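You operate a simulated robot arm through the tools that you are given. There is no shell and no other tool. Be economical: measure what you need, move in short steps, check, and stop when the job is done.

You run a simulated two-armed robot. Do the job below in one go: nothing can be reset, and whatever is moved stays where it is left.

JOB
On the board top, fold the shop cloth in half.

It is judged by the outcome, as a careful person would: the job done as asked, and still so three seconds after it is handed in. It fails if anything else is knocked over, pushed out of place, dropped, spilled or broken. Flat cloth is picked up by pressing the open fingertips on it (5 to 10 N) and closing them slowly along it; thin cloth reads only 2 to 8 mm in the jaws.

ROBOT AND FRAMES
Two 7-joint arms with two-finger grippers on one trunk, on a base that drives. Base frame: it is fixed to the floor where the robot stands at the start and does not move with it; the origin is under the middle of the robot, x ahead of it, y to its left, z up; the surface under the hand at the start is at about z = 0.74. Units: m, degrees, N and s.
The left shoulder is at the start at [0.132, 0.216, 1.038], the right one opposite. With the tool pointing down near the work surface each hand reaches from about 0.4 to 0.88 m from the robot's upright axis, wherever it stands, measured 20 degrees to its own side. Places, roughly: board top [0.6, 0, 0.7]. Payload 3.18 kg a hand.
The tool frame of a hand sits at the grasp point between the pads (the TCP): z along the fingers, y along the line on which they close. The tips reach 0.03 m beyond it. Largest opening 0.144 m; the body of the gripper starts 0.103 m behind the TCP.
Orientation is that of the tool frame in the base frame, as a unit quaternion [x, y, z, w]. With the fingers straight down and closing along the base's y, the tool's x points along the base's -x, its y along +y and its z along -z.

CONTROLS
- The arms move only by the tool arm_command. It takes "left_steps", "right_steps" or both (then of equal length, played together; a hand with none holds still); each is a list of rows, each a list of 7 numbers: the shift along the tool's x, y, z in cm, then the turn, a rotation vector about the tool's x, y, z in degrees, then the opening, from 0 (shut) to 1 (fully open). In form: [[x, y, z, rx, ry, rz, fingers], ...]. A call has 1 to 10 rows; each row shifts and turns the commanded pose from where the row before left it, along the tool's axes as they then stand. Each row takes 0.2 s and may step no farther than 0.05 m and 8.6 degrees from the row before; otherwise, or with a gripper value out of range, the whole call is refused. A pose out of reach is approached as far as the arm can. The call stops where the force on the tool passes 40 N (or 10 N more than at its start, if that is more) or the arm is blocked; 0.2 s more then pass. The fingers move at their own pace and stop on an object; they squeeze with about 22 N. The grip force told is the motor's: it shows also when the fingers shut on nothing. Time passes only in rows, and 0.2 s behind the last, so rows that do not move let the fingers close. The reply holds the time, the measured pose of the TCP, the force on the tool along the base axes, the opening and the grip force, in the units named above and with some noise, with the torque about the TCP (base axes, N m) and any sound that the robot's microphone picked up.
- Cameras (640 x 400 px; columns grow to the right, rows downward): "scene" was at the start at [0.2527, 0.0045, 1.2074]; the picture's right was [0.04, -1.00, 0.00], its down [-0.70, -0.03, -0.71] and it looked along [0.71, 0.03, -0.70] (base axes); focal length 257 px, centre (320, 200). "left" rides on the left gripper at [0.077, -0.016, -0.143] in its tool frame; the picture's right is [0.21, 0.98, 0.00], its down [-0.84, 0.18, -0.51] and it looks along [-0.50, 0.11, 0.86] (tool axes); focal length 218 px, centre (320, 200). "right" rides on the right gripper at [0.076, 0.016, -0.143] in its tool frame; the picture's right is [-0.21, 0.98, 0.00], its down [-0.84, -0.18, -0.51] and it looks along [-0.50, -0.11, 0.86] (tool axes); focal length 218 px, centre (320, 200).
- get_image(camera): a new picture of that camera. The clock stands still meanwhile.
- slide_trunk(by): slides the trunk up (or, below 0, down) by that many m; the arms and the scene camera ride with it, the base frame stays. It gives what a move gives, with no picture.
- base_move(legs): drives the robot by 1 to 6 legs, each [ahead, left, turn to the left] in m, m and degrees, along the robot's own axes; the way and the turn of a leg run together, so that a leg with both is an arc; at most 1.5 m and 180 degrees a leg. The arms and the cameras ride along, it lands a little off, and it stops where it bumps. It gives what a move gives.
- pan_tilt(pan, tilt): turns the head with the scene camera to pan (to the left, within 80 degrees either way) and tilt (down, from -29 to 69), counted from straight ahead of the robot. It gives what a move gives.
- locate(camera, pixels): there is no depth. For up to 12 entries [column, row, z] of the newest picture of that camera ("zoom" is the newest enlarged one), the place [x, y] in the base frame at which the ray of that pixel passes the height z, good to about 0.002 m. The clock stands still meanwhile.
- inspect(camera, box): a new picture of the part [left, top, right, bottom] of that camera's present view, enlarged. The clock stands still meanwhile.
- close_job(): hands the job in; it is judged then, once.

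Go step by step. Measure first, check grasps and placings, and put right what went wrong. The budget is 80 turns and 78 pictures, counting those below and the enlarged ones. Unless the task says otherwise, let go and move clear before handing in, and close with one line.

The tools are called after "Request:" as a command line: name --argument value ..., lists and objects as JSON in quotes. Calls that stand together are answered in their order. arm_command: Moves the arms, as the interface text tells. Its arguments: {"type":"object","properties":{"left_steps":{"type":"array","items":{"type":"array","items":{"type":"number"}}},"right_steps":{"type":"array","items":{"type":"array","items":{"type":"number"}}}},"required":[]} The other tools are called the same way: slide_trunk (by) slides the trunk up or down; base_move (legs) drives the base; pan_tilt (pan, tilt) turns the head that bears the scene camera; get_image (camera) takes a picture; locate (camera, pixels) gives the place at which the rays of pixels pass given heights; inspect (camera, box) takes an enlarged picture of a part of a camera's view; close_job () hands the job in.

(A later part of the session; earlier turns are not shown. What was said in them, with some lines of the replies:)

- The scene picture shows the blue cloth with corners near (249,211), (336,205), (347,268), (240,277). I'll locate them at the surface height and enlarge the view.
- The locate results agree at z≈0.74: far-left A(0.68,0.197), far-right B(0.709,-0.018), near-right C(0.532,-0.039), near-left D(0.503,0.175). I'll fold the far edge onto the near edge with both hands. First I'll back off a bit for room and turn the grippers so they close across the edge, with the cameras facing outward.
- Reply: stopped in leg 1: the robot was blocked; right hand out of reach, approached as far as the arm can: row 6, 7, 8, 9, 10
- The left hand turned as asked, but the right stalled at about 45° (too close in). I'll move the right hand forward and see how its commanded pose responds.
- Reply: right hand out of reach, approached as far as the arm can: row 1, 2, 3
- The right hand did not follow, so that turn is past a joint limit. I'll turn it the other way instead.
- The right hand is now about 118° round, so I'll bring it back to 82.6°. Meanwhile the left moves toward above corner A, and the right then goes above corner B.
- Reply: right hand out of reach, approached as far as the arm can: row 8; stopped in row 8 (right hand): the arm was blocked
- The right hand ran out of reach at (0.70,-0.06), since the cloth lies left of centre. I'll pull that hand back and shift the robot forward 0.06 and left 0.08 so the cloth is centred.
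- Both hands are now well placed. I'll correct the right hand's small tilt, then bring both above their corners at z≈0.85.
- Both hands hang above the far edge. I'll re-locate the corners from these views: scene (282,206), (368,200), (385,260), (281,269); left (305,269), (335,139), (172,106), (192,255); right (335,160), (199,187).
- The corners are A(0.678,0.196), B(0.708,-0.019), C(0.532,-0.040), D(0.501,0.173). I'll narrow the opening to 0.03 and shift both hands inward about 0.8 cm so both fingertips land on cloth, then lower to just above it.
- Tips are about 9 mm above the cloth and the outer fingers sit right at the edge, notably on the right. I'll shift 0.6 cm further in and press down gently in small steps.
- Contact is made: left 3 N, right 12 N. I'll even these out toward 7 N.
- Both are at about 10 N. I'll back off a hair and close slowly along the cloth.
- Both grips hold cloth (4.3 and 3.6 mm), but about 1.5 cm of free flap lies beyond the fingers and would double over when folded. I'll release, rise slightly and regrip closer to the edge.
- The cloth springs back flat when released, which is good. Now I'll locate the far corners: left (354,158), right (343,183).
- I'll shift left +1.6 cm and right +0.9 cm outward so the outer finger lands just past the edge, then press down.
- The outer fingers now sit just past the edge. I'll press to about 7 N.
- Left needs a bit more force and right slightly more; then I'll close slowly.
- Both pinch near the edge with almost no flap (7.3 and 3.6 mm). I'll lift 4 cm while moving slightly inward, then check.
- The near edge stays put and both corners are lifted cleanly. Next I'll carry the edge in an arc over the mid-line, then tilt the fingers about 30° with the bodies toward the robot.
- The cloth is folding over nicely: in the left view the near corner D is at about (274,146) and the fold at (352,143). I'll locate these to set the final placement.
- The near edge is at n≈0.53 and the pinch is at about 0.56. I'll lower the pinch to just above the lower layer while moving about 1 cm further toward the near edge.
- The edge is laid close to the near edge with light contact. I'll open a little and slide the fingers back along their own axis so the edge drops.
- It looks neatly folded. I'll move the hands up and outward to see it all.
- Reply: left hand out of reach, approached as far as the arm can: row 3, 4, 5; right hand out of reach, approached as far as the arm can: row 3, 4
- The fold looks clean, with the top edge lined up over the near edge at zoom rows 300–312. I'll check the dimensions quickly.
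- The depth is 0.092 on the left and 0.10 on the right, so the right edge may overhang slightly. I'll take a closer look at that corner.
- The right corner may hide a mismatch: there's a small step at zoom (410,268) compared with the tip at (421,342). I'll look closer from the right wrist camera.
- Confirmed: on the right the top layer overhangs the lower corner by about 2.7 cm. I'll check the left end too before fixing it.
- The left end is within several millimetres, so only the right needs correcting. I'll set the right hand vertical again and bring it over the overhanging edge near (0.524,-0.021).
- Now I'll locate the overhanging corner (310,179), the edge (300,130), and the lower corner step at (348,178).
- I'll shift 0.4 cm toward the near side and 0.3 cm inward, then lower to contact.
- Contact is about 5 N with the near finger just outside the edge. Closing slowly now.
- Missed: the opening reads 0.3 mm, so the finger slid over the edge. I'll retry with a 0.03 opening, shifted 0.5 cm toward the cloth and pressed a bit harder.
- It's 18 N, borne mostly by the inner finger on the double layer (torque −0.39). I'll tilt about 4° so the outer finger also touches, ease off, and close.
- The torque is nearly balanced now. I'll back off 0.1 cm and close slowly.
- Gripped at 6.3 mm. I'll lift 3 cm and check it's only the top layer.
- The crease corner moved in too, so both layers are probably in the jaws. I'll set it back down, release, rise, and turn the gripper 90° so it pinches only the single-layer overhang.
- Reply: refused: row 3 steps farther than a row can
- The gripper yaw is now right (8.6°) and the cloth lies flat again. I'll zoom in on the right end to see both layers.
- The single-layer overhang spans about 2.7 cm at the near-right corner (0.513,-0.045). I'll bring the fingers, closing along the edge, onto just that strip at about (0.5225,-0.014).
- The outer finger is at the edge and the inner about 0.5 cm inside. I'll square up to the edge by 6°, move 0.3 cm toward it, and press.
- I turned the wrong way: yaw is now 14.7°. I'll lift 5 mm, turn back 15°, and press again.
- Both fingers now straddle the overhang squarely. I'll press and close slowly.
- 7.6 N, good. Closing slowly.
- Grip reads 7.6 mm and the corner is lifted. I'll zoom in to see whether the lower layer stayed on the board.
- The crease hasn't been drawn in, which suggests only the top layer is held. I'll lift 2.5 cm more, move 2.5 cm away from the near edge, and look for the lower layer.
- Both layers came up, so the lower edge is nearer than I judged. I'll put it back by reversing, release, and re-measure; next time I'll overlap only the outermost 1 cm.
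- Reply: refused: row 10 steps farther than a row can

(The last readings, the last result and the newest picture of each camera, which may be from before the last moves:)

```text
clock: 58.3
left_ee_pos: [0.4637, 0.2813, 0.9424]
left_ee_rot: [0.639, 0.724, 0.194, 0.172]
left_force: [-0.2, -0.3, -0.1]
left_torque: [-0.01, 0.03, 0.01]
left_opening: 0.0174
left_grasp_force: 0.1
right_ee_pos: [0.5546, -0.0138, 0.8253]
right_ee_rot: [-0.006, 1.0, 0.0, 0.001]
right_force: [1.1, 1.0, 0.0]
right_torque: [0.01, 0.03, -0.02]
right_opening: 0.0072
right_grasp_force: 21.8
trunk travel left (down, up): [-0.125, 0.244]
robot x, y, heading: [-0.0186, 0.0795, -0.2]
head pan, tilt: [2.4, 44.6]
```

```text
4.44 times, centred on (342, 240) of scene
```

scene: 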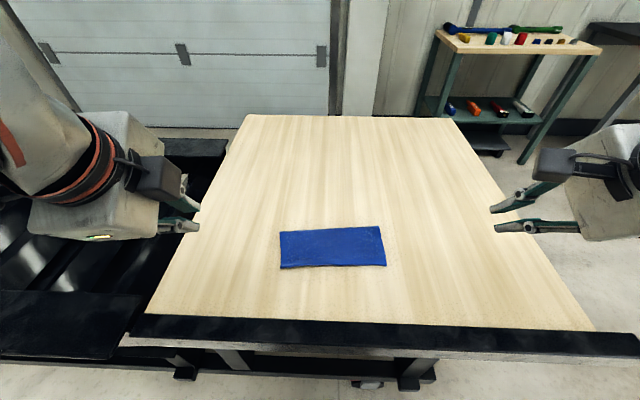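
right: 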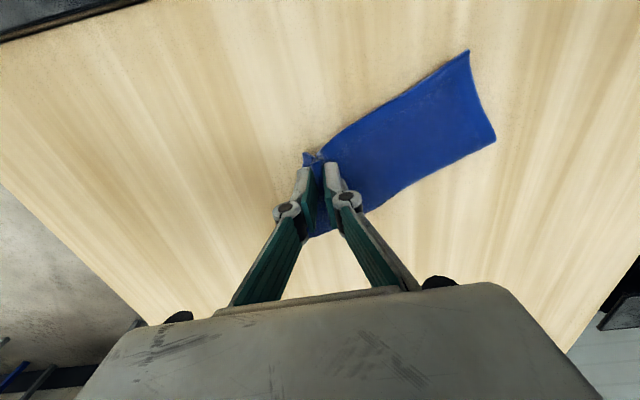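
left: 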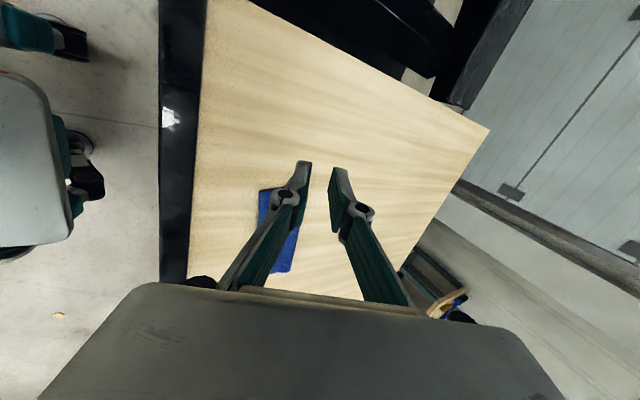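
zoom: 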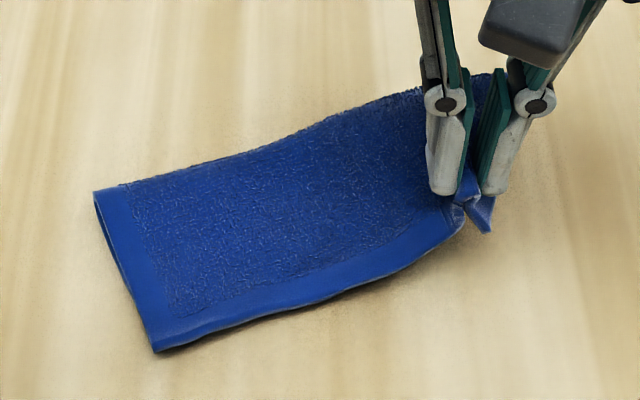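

That call was refused for one row that was too long, so nothing moved. Resending it with shorter rows and no picture yet.

Request:
arm_command --right_steps '[[0.9, 0, 0.8, 0, 0, 0, 0], [0.9, 0, 1.1, 0, 0, 0, 0], [0.7, 0, 1.2, 0, 0, 0, 0], [0.5, 0, 1.2, 0, 0, 0, 0], [0.2, 0, 0.6, 0, 0, 0, 0], [0, 0, 0, 0, 0, 0, 0.08], [0, 0, 0, 0, 0, 0, 0.21], [0, 0, -1, 0, 0, 0, 0.21], [0, 0, -3, 0, 0, 0, 0.21], [0, 0, -4, 0, 0, 0, 0.21]]'

Request:
arm_command --right_steps '[[0, -4.5, 0, 0, 0, 0, 0.21], [0, -4.5, 0, 0, 0, 0, 0.21], [0, -3.5, 0, 0, 0, 0, 0.21]]'

Request:
inspect --camera "scene" --box '[270, 205, 414, 295]'

Request:
inspect --camera "right" --box '[320, 40, 600, 220]'

```text
clock: 60.5
left_ee_pos: [0.4644, 0.2804, 0.943]
left_ee_rot: [0.639, 0.725, 0.194, 0.171]
left_force: [-0.2, 0.7, 0.4]
left_torque: [0.02, -0.03, -0.02]
left_opening: 0.0172
left_grasp_force: 0.1
right_ee_pos: [0.5218, -0.0159, 0.8565]
right_ee_rot: [-0.006, 1.0, 0.0, 0.001]
right_force: [0.5, -0.2, 0.5]
right_torque: [0.0, -0.05, -0.04]
right_opening: 0.0303
right_grasp_force: 0.1
trunk travel left (down, up): [-0.125, 0.244]
robot x, y, heading: [-0.0203, 0.0795, 0.1]
head pan, tilt: [2.4, 44.6]
```

```text
clock: 61.3
left_ee_pos: [0.4648, 0.2816, 0.9442]
left_ee_rot: [0.639, 0.725, 0.194, 0.17]
left_force: [0.5, -0.2, 0.1]
left_torque: [0.01, 0.0, 0.0]
left_opening: 0.0174
left_grasp_force: 0.0
right_ee_pos: [0.5224, -0.1391, 0.8574]
right_ee_rot: [-0.007, 1.0, 0.0, 0.0]
right_force: [-1.4, -0.6, 0.1]
right_torque: [0.02, 0.0, 0.01]
right_opening: 0.0303
right_grasp_force: 0.1
trunk travel left (down, up): [-0.125, 0.244]
robot x, y, heading: [-0.0231, 0.0793, -0.2]
head pan, tilt: [2.4, 44.6]
```

```text
4.44 times, centred on (342, 250) of scene
```

zoom: 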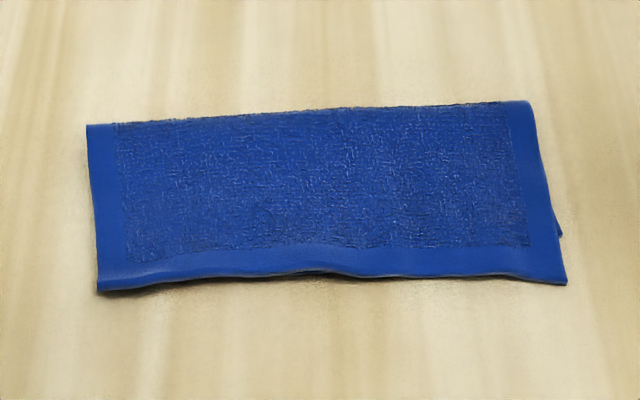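

```text
2.22 times, centred on (460, 130) of right
```

zoom: 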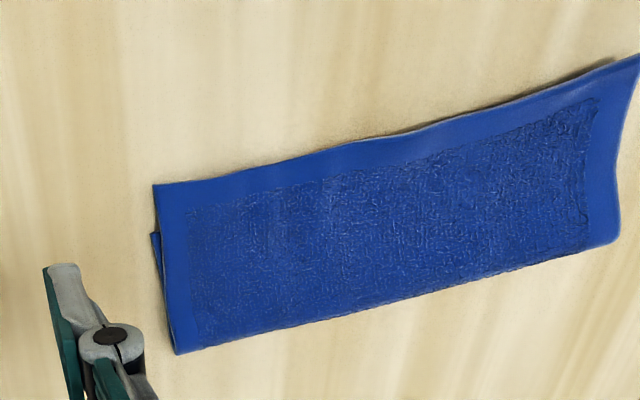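

Now it's clear: top corner at zoom (153,185), lower corner at (152,233), crease corner at (178,354). I'll locate these.

Request:
locate --camera "zoom" --pixels '[[153, 185, 0.745], [152, 233, 0.742], [178, 354, 0.743], [245, 172, 0.745], [380, 136, 0.745], [638, 57, 0.745], [618, 240, 0.745]]'

```text
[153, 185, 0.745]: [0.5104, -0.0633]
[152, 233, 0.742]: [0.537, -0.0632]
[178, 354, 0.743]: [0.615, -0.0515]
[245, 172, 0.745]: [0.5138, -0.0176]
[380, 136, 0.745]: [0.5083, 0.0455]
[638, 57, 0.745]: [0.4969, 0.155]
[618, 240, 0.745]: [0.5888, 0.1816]
```

The overhang is 2.7 cm at the corner. I'll place the fingers at about (0.512,-0.036) so they overlap only the outer 1.2 cm.

Request:
arm_command --right_steps '[[0.4, 3.5, 0, 0, 0, 0, 0.21], [0.4, 3.5, 0, 0, 0, 0, 0.21], [0.24, 3.3, 0, 0, 0, 0, 0.21], [0, 0, 3, 0, 0, 0, 0.21], [0, 0, 3, 0, 0, 0, 0.21], [0, 0, 1.6, 0, 0, 0, 0.21], [0, 0, 0, 0, 0, 0, 0.21]]'

Request:
inspect --camera "right" --box '[240, 80, 400, 220]'

```text
clock: 62.9
left_ee_pos: [0.4639, 0.2821, 0.943]
left_ee_rot: [0.639, 0.725, 0.194, 0.171]
left_force: [-0.1, -0.2, 0.4]
left_torque: [-0.02, 0.01, 0.0]
left_opening: 0.0172
left_grasp_force: 0.1
right_ee_pos: [0.5106, -0.0357, 0.7792]
right_ee_rot: [-0.006, 1.0, 0.0, 0.001]
right_force: [0.0, 1.1, 0.1]
right_torque: [-0.01, 0.01, 0.01]
right_opening: 0.0303
right_grasp_force: 0.1
trunk travel left (down, up): [-0.125, 0.244]
robot x, y, heading: [-0.0219, 0.0828, 0.0]
head pan, tilt: [2.4, 44.6]
```

```text
2.86 times, centred on (320, 150) of right
```

zoom: 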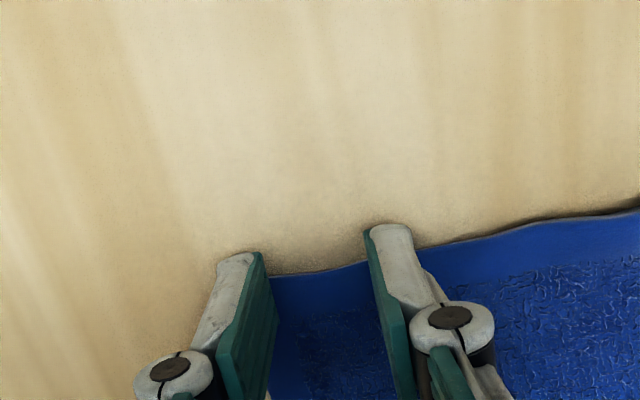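

The fingers overlap only the outer strip. I'll press and check the force.

Request:
arm_command --right_steps '[[0, 0, 0.4, 0, 0, 0, 0.21], [0, 0, 0.2, 0, 0, 0, 0.21], [0, 0, 0, 0, 0, 0, 0.21]]'

```text
clock: 63.7
left_ee_pos: [0.4643, 0.2818, 0.9431]
left_ee_rot: [0.639, 0.725, 0.193, 0.171]
left_force: [0.0, 0.5, -0.5]
left_torque: [0.03, -0.02, 0.02]
left_opening: 0.0171
left_grasp_force: 0.1
right_ee_pos: [0.511, -0.0349, 0.7736]
right_ee_rot: [-0.007, 1.0, 0.0, 0.0]
right_force: [0.8, -0.1, 2.1]
right_torque: [0.01, -0.05, -0.03]
right_opening: 0.0301
right_grasp_force: 0.0
trunk travel left (down, up): [-0.125, 0.244]
robot x, y, heading: [-0.0205, 0.0804, -0.0]
head pan, tilt: [2.4, 44.6]
```

Only 2 N, so I'll go 0.1 cm lower, then close slowly.

Request:
arm_command --right_steps '[[0, 0, 0.1, 0, 0, 0, 0.21], [0, 0, 0, 0, 0, 0, 0.18], [0, 0, 0, 0, 0, 0, 0.155], [0, 0, 0, 0, 0, 0, 0.13], [0, 0, 0, 0, 0, 0, 0.105], [0, 0, 0, 0, 0, 0, 0.08], [0, 0, 0, 0, 0, 0, 0.055], [0, 0, 0, 0, 0, 0, 0.03], [0, 0, 0, 0, 0, 0, 0], [0, 0, 0, 0, 0, 0, 0]]'

```text
clock: 65.9
left_ee_pos: [0.4639, 0.2821, 0.9428]
left_ee_rot: [0.639, 0.724, 0.194, 0.171]
left_force: [-0.5, -1.1, 0.9]
left_torque: [-0.01, -0.02, 0.0]
left_opening: 0.0172
left_grasp_force: 0.1
right_ee_pos: [0.5107, -0.0368, 0.772]
right_ee_rot: [-0.007, 1.0, 0.0, 0.001]
right_force: [-0.7, -0.3, 0.4]
right_torque: [-0.03, 0.0, -0.01]
right_opening: 0.0035
right_grasp_force: 22.0
trunk travel left (down, up): [-0.125, 0.244]
robot x, y, heading: [-0.0193, 0.0804, -0.4]
head pan, tilt: [2.4, 44.6]
```

It reads 3.5 mm, a single layer pinched. I'll lift about 5 cm while moving 2 cm away from the near edge, then look.

Request:
arm_command --right_steps '[[0, 0, -1.2, 0, 0, 0, 0], [-0.4, 0, -1.3, 0, 0, 0, 0], [-0.8, 0, -1.3, 0, 0, 0, 0], [-1.0, 0, -1.2, 0, 0, 0, 0], [0, 0, 0, 0, 0, 0, 0]]'

Request:
inspect --camera "scene" --box '[270, 205, 414, 295]'

```text
clock: 67.1
left_ee_pos: [0.4646, 0.2819, 0.9421]
left_ee_rot: [0.639, 0.725, 0.193, 0.171]
left_force: [0.6, -0.2, -0.1]
left_torque: [-0.02, -0.02, 0.01]
left_opening: 0.0174
left_grasp_force: 0.2
right_ee_pos: [0.5318, -0.0365, 0.8244]
right_ee_rot: [-0.006, 1.0, 0.0, 0.0]
right_force: [-0.4, -0.1, 1.2]
right_torque: [0.03, 0.01, 0.03]
right_opening: 0.0035
right_grasp_force: 22.1
trunk travel left (down, up): [-0.125, 0.244]
robot x, y, heading: [-0.0204, 0.0825, 0.2]
head pan, tilt: [2.4, 44.6]
```

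```text
4.44 times, centred on (342, 250) of scene
```

zoom: 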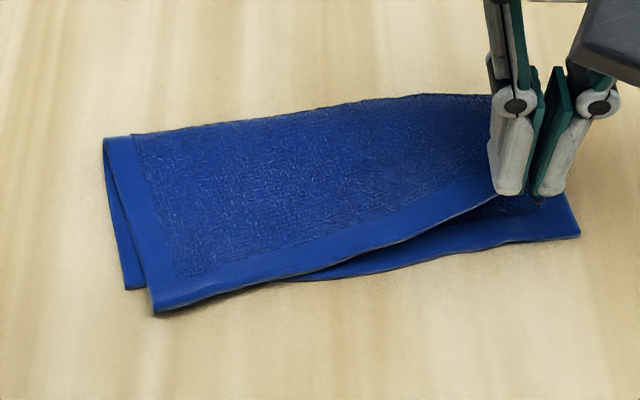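

Only the top layer is held, and the lower layer shows, with C at zoom (580,237), D at (130,288) and top-left corner A at (155,312). I'll locate these to choose the put-down point.

Request:
locate --camera "zoom" --pixels '[[580, 237, 0.742], [130, 288, 0.742], [155, 312, 0.745], [103, 140, 0.746]]'

```text
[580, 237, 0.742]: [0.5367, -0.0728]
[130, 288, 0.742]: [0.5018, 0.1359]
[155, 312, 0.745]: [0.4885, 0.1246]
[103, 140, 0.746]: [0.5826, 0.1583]
```

C is (0.537,-0.073) and D is (0.502,0.136), while top corner A is at (0.489,0.125). I'll set the held edge down with B just about on C and release.

Request:
arm_command --right_steps '[[-0.1, 0, 1.2, 0, 0, 0, 0], [-0.1, 0, 1.3, 0, 0, 0, 0], [0, 0, 1.3, 0, 0, 0, 0], [0, 0, 1.1, 0, 0, 0, 0], [0, 0, 0, 0, 0, 0, 0.08], [0, 0, 0, 0, 0, 0, 0.21], [0, 0, -1, 0, 0, 0, 0.21], [0, 0, -3, 0, 0, 0, 0.21], [0, 0, -4, 0, 0, 0, 0.21]]'

Request:
arm_command --right_steps '[[0, -4.5, 0, 0, 0, 0, 0.21], [0, -4.5, 0, 0, 0, 0, 0.21], [0, -3.5, 0, 0, 0, 0, 0.21]]'

Request:
inspect --camera "scene" --box '[270, 205, 414, 295]'

```text
clock: 69.1
left_ee_pos: [0.4629, 0.2833, 0.9429]
left_ee_rot: [0.639, 0.725, 0.194, 0.171]
left_force: [0.0, 0.5, 0.2]
left_torque: [-0.01, -0.02, -0.02]
left_opening: 0.0171
left_grasp_force: 0.1
right_ee_pos: [0.5315, -0.0357, 0.8594]
right_ee_rot: [-0.006, 1.0, 0.0, 0.001]
right_force: [0.5, 1.3, -0.7]
right_torque: [-0.04, -0.04, -0.03]
right_opening: 0.0303
right_grasp_force: 0.1
trunk travel left (down, up): [-0.125, 0.244]
robot x, y, heading: [-0.0215, 0.0792, 0.1]
head pan, tilt: [2.4, 44.6]
```

```text
clock: 69.9
left_ee_pos: [0.4642, 0.2811, 0.9429]
left_ee_rot: [0.639, 0.724, 0.195, 0.171]
left_force: [0.2, 0.0, 0.3]
left_torque: [0.02, 0.0, -0.02]
left_opening: 0.0173
left_grasp_force: 0.0
right_ee_pos: [0.5342, -0.1618, 0.8547]
right_ee_rot: [-0.007, 1.0, 0.0, 0.002]
right_force: [0.7, 0.2, 0.5]
right_torque: [0.01, 0.0, -0.02]
right_opening: 0.0302
right_grasp_force: 0.1
trunk travel left (down, up): [-0.125, 0.244]
robot x, y, heading: [-0.0197, 0.0817, -0.4]
head pan, tilt: [2.4, 44.6]
```

```text
4.44 times, centred on (342, 250) of scene
```

zoom: 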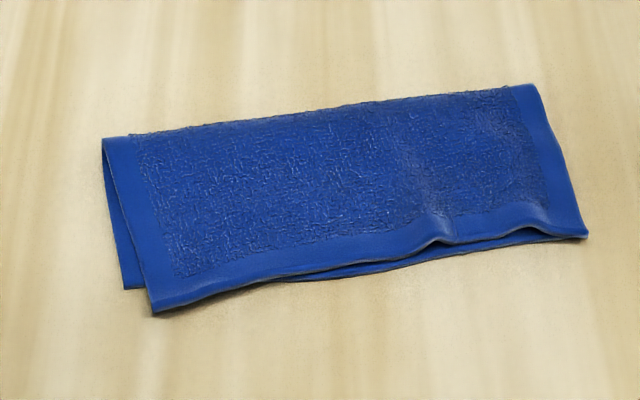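

The right corner now sits on C, but top-left corner A lies about 1.3 cm in front and 1.1 cm right of D, which leaves a ripple. I'll fix A the same way with the left hand, first setting it vertical and turning it to close along the edge.

Request:
arm_command --left_steps '[[0, 0, 0, 5, 0, 0, 0.21], [0, 0, 0, 5, 0, 0, 0.21], [0, 0, 0, 5, 0, 0, 0.21], [0, 0, 0, 5, 0, 0, 0.21], [0, 0, 0, 5, 0, 0, 0.21], [0, 0, 0, 5, 0, 0, 0.21]]'

Request:
arm_command --left_steps '[[0, 0, 0, 0, 0, -7.96, 0.21], [0, 0, 0, 0, 0, -7.96, 0.21], [0, 0, 0, 0, 0, -7.96, 0.21], [0, 0, 0, 0, 0, -7.96, 0.21], [0, 0, 0, 0, 0, -7.96, 0.21], [0, 0, 0, 0, 0, -7.96, 0.21], [0, 0, 0, 0, 0, -7.96, 0.21], [0, 0, 0, 0, 0, -7.96, 0.21], [0, 0, 0, 0, 0, -7.96, 0.21], [0, 0, 0, 0, 0, -7.96, 0.21]]'

Request:
arm_command --left_steps '[[0, 0, 0, 0, 0, -7.96, 0.21]]'

```text
clock: 71.3
left_ee_pos: [0.4625, 0.2844, 0.9442]
left_ee_rot: [0.661, 0.75, 0.0, 0.0]
left_force: [-0.2, 1.1, -1.4]
left_torque: [0.01, 0.03, 0.02]
left_opening: 0.0303
left_grasp_force: 0.0
right_ee_pos: [0.5354, -0.1603, 0.8548]
right_ee_rot: [-0.007, 1.0, 0.0, 0.0]
right_force: [-0.2, -0.4, -0.4]
right_torque: [0.03, 0.01, 0.03]
right_opening: 0.03
right_grasp_force: 0.0
trunk travel left (down, up): [-0.125, 0.244]
robot x, y, heading: [-0.0173, 0.0799, -0.1]
head pan, tilt: [2.4, 44.6]
```

```text
clock: 73.5
left_ee_pos: [0.4619, 0.2855, 0.9438]
left_ee_rot: [0.025, 1.0, 0.0, 0.001]
left_force: [-0.6, -0.3, -0.4]
left_torque: [0.0, -0.02, -0.02]
left_opening: 0.0303
left_grasp_force: 0.0
right_ee_pos: [0.535, -0.1613, 0.8546]
right_ee_rot: [-0.006, 1.0, 0.0, 0.001]
right_force: [-0.2, 0.1, 0.0]
right_torque: [-0.03, 0.02, 0.05]
right_opening: 0.0299
right_grasp_force: 0.0
trunk travel left (down, up): [-0.125, 0.244]
robot x, y, heading: [-0.0204, 0.0807, -0.1]
head pan, tilt: [2.4, 44.6]
```

```text
clock: 73.9
left_ee_pos: [0.4618, 0.2861, 0.9445]
left_ee_rot: [-0.042, 0.999, -0.002, 0.001]
left_force: [0.1, -0.6, 0.1]
left_torque: [0.0, 0.04, -0.02]
left_opening: 0.0304
left_grasp_force: 0.1
right_ee_pos: [0.5352, -0.1613, 0.8545]
right_ee_rot: [-0.006, 1.0, 0.0, 0.001]
right_force: [0.2, -0.5, 0.2]
right_torque: [-0.05, -0.03, -0.02]
right_opening: 0.0301
right_grasp_force: 0.1
trunk travel left (down, up): [-0.125, 0.244]
robot x, y, heading: [-0.0243, 0.0806, -0.1]
head pan, tilt: [2.4, 44.6]
```

The left hand is now vertical and squared. I'll move it above A's edge, z≈0.80, and look.

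Request:
arm_command --left_steps '[[-0.28, -3.8, 0, 0, 0, 0, 0.21], [-0.28, -3.8, 0, 0, 0, 0, 0.21], [-0.28, -3.8, 0, 0, 0, 0, 0.21], [-0.28, -3.8, 0, 0, 0, 0, 0.21], [-0.28, -3.8, 0, 0, 0, 0, 0.21], [0, 0, 4, 0, 0, 0, 0.21], [0, 0, 4, 0, 0, 0, 0.21], [0, 0, 4, 0, 0, 0, 0.21], [0, 0, 2.4, 0, 0, 0, 0.21], [0, 0, 0, 0, 0, 0, 0.21]]'

Request:
inspect --camera "left" --box '[200, 60, 440, 220]'

```text
clock: 76.1
left_ee_pos: [0.491, 0.0957, 0.8003]
left_ee_rot: [-0.042, 0.999, -0.001, 0.002]
left_force: [-0.2, 0.1, -0.1]
left_torque: [0.01, -0.01, -0.01]
left_opening: 0.0303
left_grasp_force: 0.2
right_ee_pos: [0.5358, -0.1622, 0.8551]
right_ee_rot: [-0.006, 1.0, 0.0, 0.001]
right_force: [0.1, 0.7, -0.6]
right_torque: [0.0, 0.0, -0.01]
right_opening: 0.0303
right_grasp_force: 0.0
trunk travel left (down, up): [-0.125, 0.244]
robot x, y, heading: [-0.0203, 0.0818, -0.4]
head pan, tilt: [2.4, 44.6]
```

```text
2.50 times, centred on (320, 140) of left
```

zoom: 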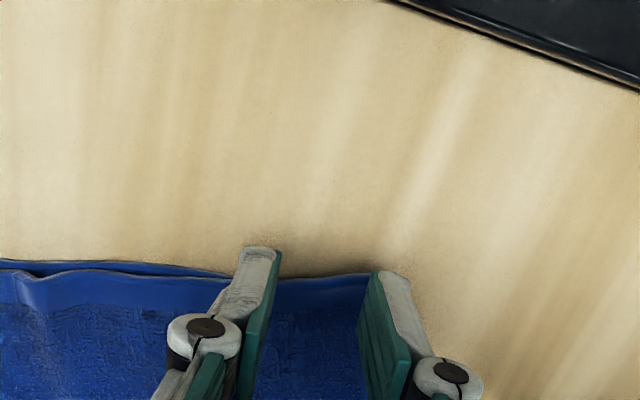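

The lower layer peeks out just left of the inner finger, so the overhang tapers there. I'll measure the edge at zoom (320,278) and (370,274), and the point where the layers cross at (225,275).

Request:
locate --camera "zoom" --pixels '[[320, 278, 0.747], [370, 274, 0.746], [225, 275, 0.743], [100, 262, 0.742]]'

```text
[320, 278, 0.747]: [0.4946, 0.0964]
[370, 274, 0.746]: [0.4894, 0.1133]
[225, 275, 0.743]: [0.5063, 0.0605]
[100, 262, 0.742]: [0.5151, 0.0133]
```

I'll shift toward A with a smaller opening, turn 8° more to follow the edge, and descend to near contact.

Request:
arm_command --left_steps '[[0.25, 0.86, 0, 0, 0, -8.3, 0.16], [0, 0, 1.2, 0, 0, 0, 0.16], [0, 0, 1.0, 0, 0, 0, 0.16], [0, 0, 0.4, 0, 0, 0, 0.16], [0, 0, 0, 0, 0, 0, 0.16]]'

Request:
inspect --camera "left" --box '[240, 100, 400, 220]'

```text
clock: 77.3
left_ee_pos: [0.4891, 0.106, 0.774]
left_ee_rot: [-0.114, 0.993, -0.001, 0.001]
left_force: [0.1, 0.6, 1.9]
left_torque: [-0.03, 0.0, 0.02]
left_opening: 0.0229
left_grasp_force: 0.0
right_ee_pos: [0.5351, -0.161, 0.8564]
right_ee_rot: [-0.006, 1.0, 0.0, 0.001]
right_force: [-0.1, 0.8, -0.9]
right_torque: [0.03, 0.01, 0.01]
right_opening: 0.0303
right_grasp_force: 0.1
trunk travel left (down, up): [-0.125, 0.244]
robot x, y, heading: [-0.0204, 0.0813, -0.1]
head pan, tilt: [2.4, 44.6]
```

```text
3.33 times, centred on (320, 160) of left
```

zoom: 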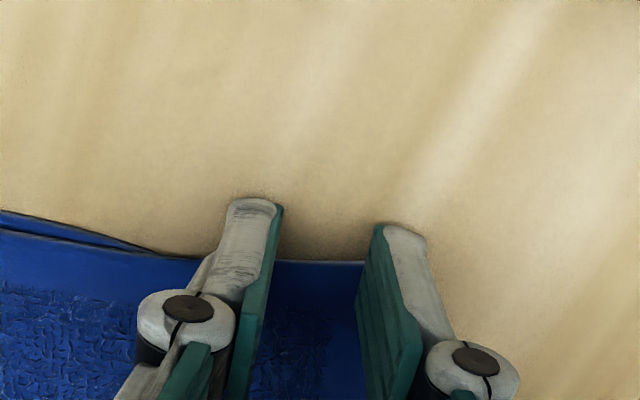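

Good position: the edge runs square between the fingers. I'll press 0.15 cm more and close slowly.

Request:
arm_command --left_steps '[[0, 0, 0.13, 0, 0, 0, 0.16], [0, 0, 0, 0, 0, 0, 0.14], [0, 0, 0, 0, 0, 0, 0.12], [0, 0, 0, 0, 0, 0, 0.1], [0, 0, 0, 0, 0, 0, 0.08], [0, 0, 0, 0, 0, 0, 0.06], [0, 0, 0, 0, 0, 0, 0.04], [0, 0, 0, 0, 0, 0, 0.02], [0, 0, 0, 0, 0, 0, 0], [0, 0, 0, 0, 0, 0, 0]]'

```text
clock: 79.5
left_ee_pos: [0.4884, 0.1045, 0.7728]
left_ee_rot: [-0.115, 0.993, -0.001, 0.0]
left_force: [0.0, -0.4, 0.9]
left_torque: [-0.03, 0.0, 0.0]
left_opening: 0.0032
left_grasp_force: 21.5
right_ee_pos: [0.535, -0.1606, 0.8554]
right_ee_rot: [-0.006, 1.0, 0.001, 0.0]
right_force: [-0.7, 0.6, 0.6]
right_torque: [0.0, 0.01, -0.02]
right_opening: 0.0299
right_grasp_force: 0.1
trunk travel left (down, up): [-0.125, 0.244]
robot x, y, heading: [-0.0223, 0.0784, -0.4]
head pan, tilt: [2.4, 44.6]
```

It reads 3.2 mm, a single layer. I'll lift 3 cm, shift +1.3 cm in x and +1.2 cm in y, and look.

Request:
arm_command --left_steps '[[0, 0, -1.2, 0, 0, 0, 0], [0, 0, -1.2, 0, 0, 0, 0], [-0.5, 0.3, -0.6, 0, 0, 0, 0], [-0.5, 0.3, 0, 0, 0, 0, 0], [-0.54, 0.27, 0.8, 0, 0, 0, 0], [0, 0, 0.8, 0, 0, 0, 0], [0, 0, 0, 0, 0, 0, 0]]'

Request:
inspect --camera "left" --box '[200, 100, 440, 250]'

```text
clock: 81.1
left_ee_pos: [0.5009, 0.1159, 0.7879]
left_ee_rot: [-0.114, 0.993, -0.001, 0.001]
left_force: [0.9, -0.7, 0.5]
left_torque: [0.0, 0.05, -0.01]
left_opening: 0.0031
left_grasp_force: 21.0
right_ee_pos: [0.5353, -0.1602, 0.8552]
right_ee_rot: [-0.006, 1.0, 0.0, 0.0]
right_force: [-0.5, -0.7, -0.5]
right_torque: [-0.03, 0.02, 0.01]
right_opening: 0.0298
right_grasp_force: 0.0
trunk travel left (down, up): [-0.125, 0.244]
robot x, y, heading: [-0.0216, 0.0794, -0.0]
head pan, tilt: [2.4, 44.6]
```

```text
2.67 times, centred on (320, 175) of left
```

zoom: 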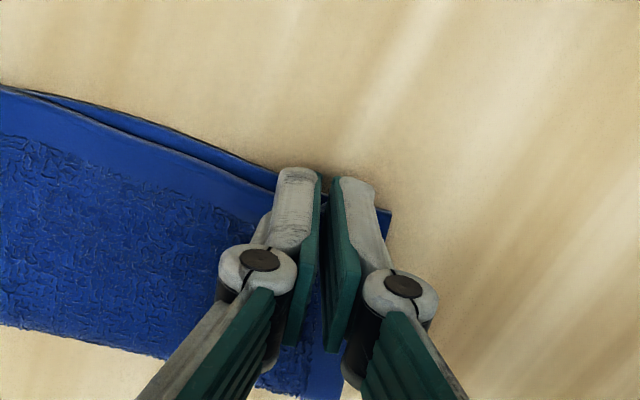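

Good: lower corner D shows at (390,212), with the top edge aligned just behind the lower edge. I'll lower it, release and retreat.

Request:
arm_command --left_steps '[[0.15, 0, 0.6, 0, 0, 0, 0], [0.15, 0, 0.6, 0, 0, 0, 0], [0, 0, 0, 0, 0, 0, 0.06], [0, 0, 0, 0, 0, 0, 0.16], [0, 0, -1, 0, 0, 0, 0.16], [0, 0, -3, 0, 0, 0, 0.16], [0, 0, -4, 0, 0, 0, 0.16], [0, 4.5, 0, 0, 0, 0, 0.16], [0, 4.5, 0, 0, 0, 0, 0.16], [0, 4.5, 0, 0, 0, 0, 0.16]]'

Request:
inspect --camera "scene" --box '[270, 205, 414, 295]'

```text
clock: 83.3
left_ee_pos: [0.4679, 0.2477, 0.8588]
left_ee_rot: [-0.113, 0.994, 0.0, 0.001]
left_force: [-0.1, 0.5, 0.0]
left_torque: [-0.01, 0.0, 0.03]
left_opening: 0.0232
left_grasp_force: 0.0
right_ee_pos: [0.5351, -0.1608, 0.856]
right_ee_rot: [-0.007, 1.0, 0.0, 0.0]
right_force: [0.2, -0.9, -0.1]
right_torque: [-0.04, 0.0, 0.01]
right_opening: 0.0302
right_grasp_force: 0.1
trunk travel left (down, up): [-0.125, 0.244]
robot x, y, heading: [-0.0193, 0.0823, -0.2]
head pan, tilt: [2.4, 44.6]
```

```text
4.44 times, centred on (342, 250) of scene
```

zoom: 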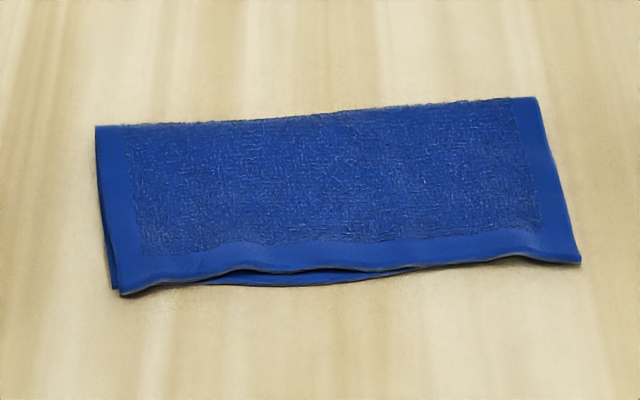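

Both ends now line up within a few millimetres and the ripple is gone. One last check of the right end from the right wrist camera.

Request:
inspect --camera "right" --box '[320, 40, 600, 220]'

Request:
get_image --camera "scene"

```text
2.22 times, centred on (460, 130) of right
```

zoom: 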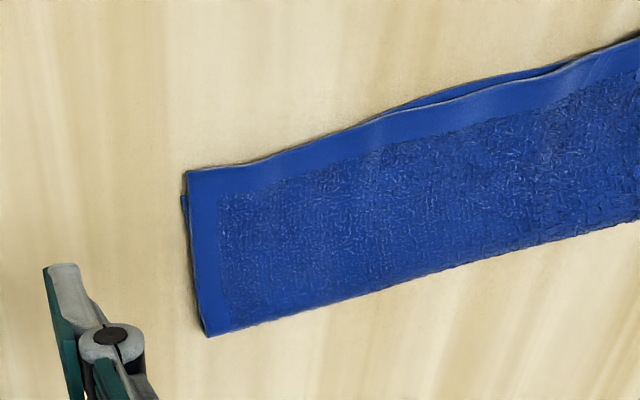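

```text
6 pictures are left
```

scene: 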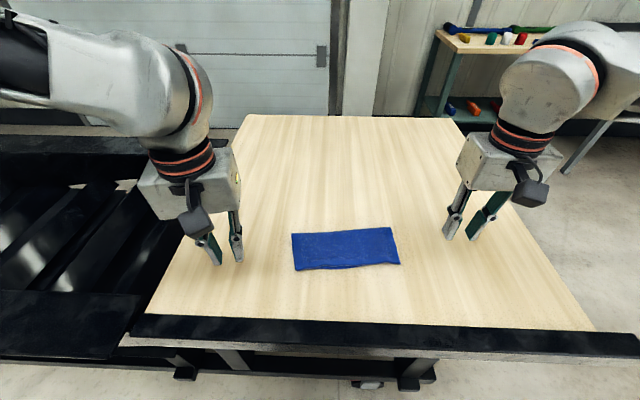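

The cloth is folded in half, with the edges matching to within about 1 cm along most of the length and 1.4 cm at the right corner. It lies flat, both hands are clear, and nothing else was disturbed, so I'm handing in.

Request:
close_job

```text
The job is handed in.
```

The shop cloth is folded in half on the board top, lying flat, with edges matching to within about 1 cm along most of the length. The worst mismatch is about 1.4 cm, at the near-right corner. Both hands are clear and nothing else was moved.
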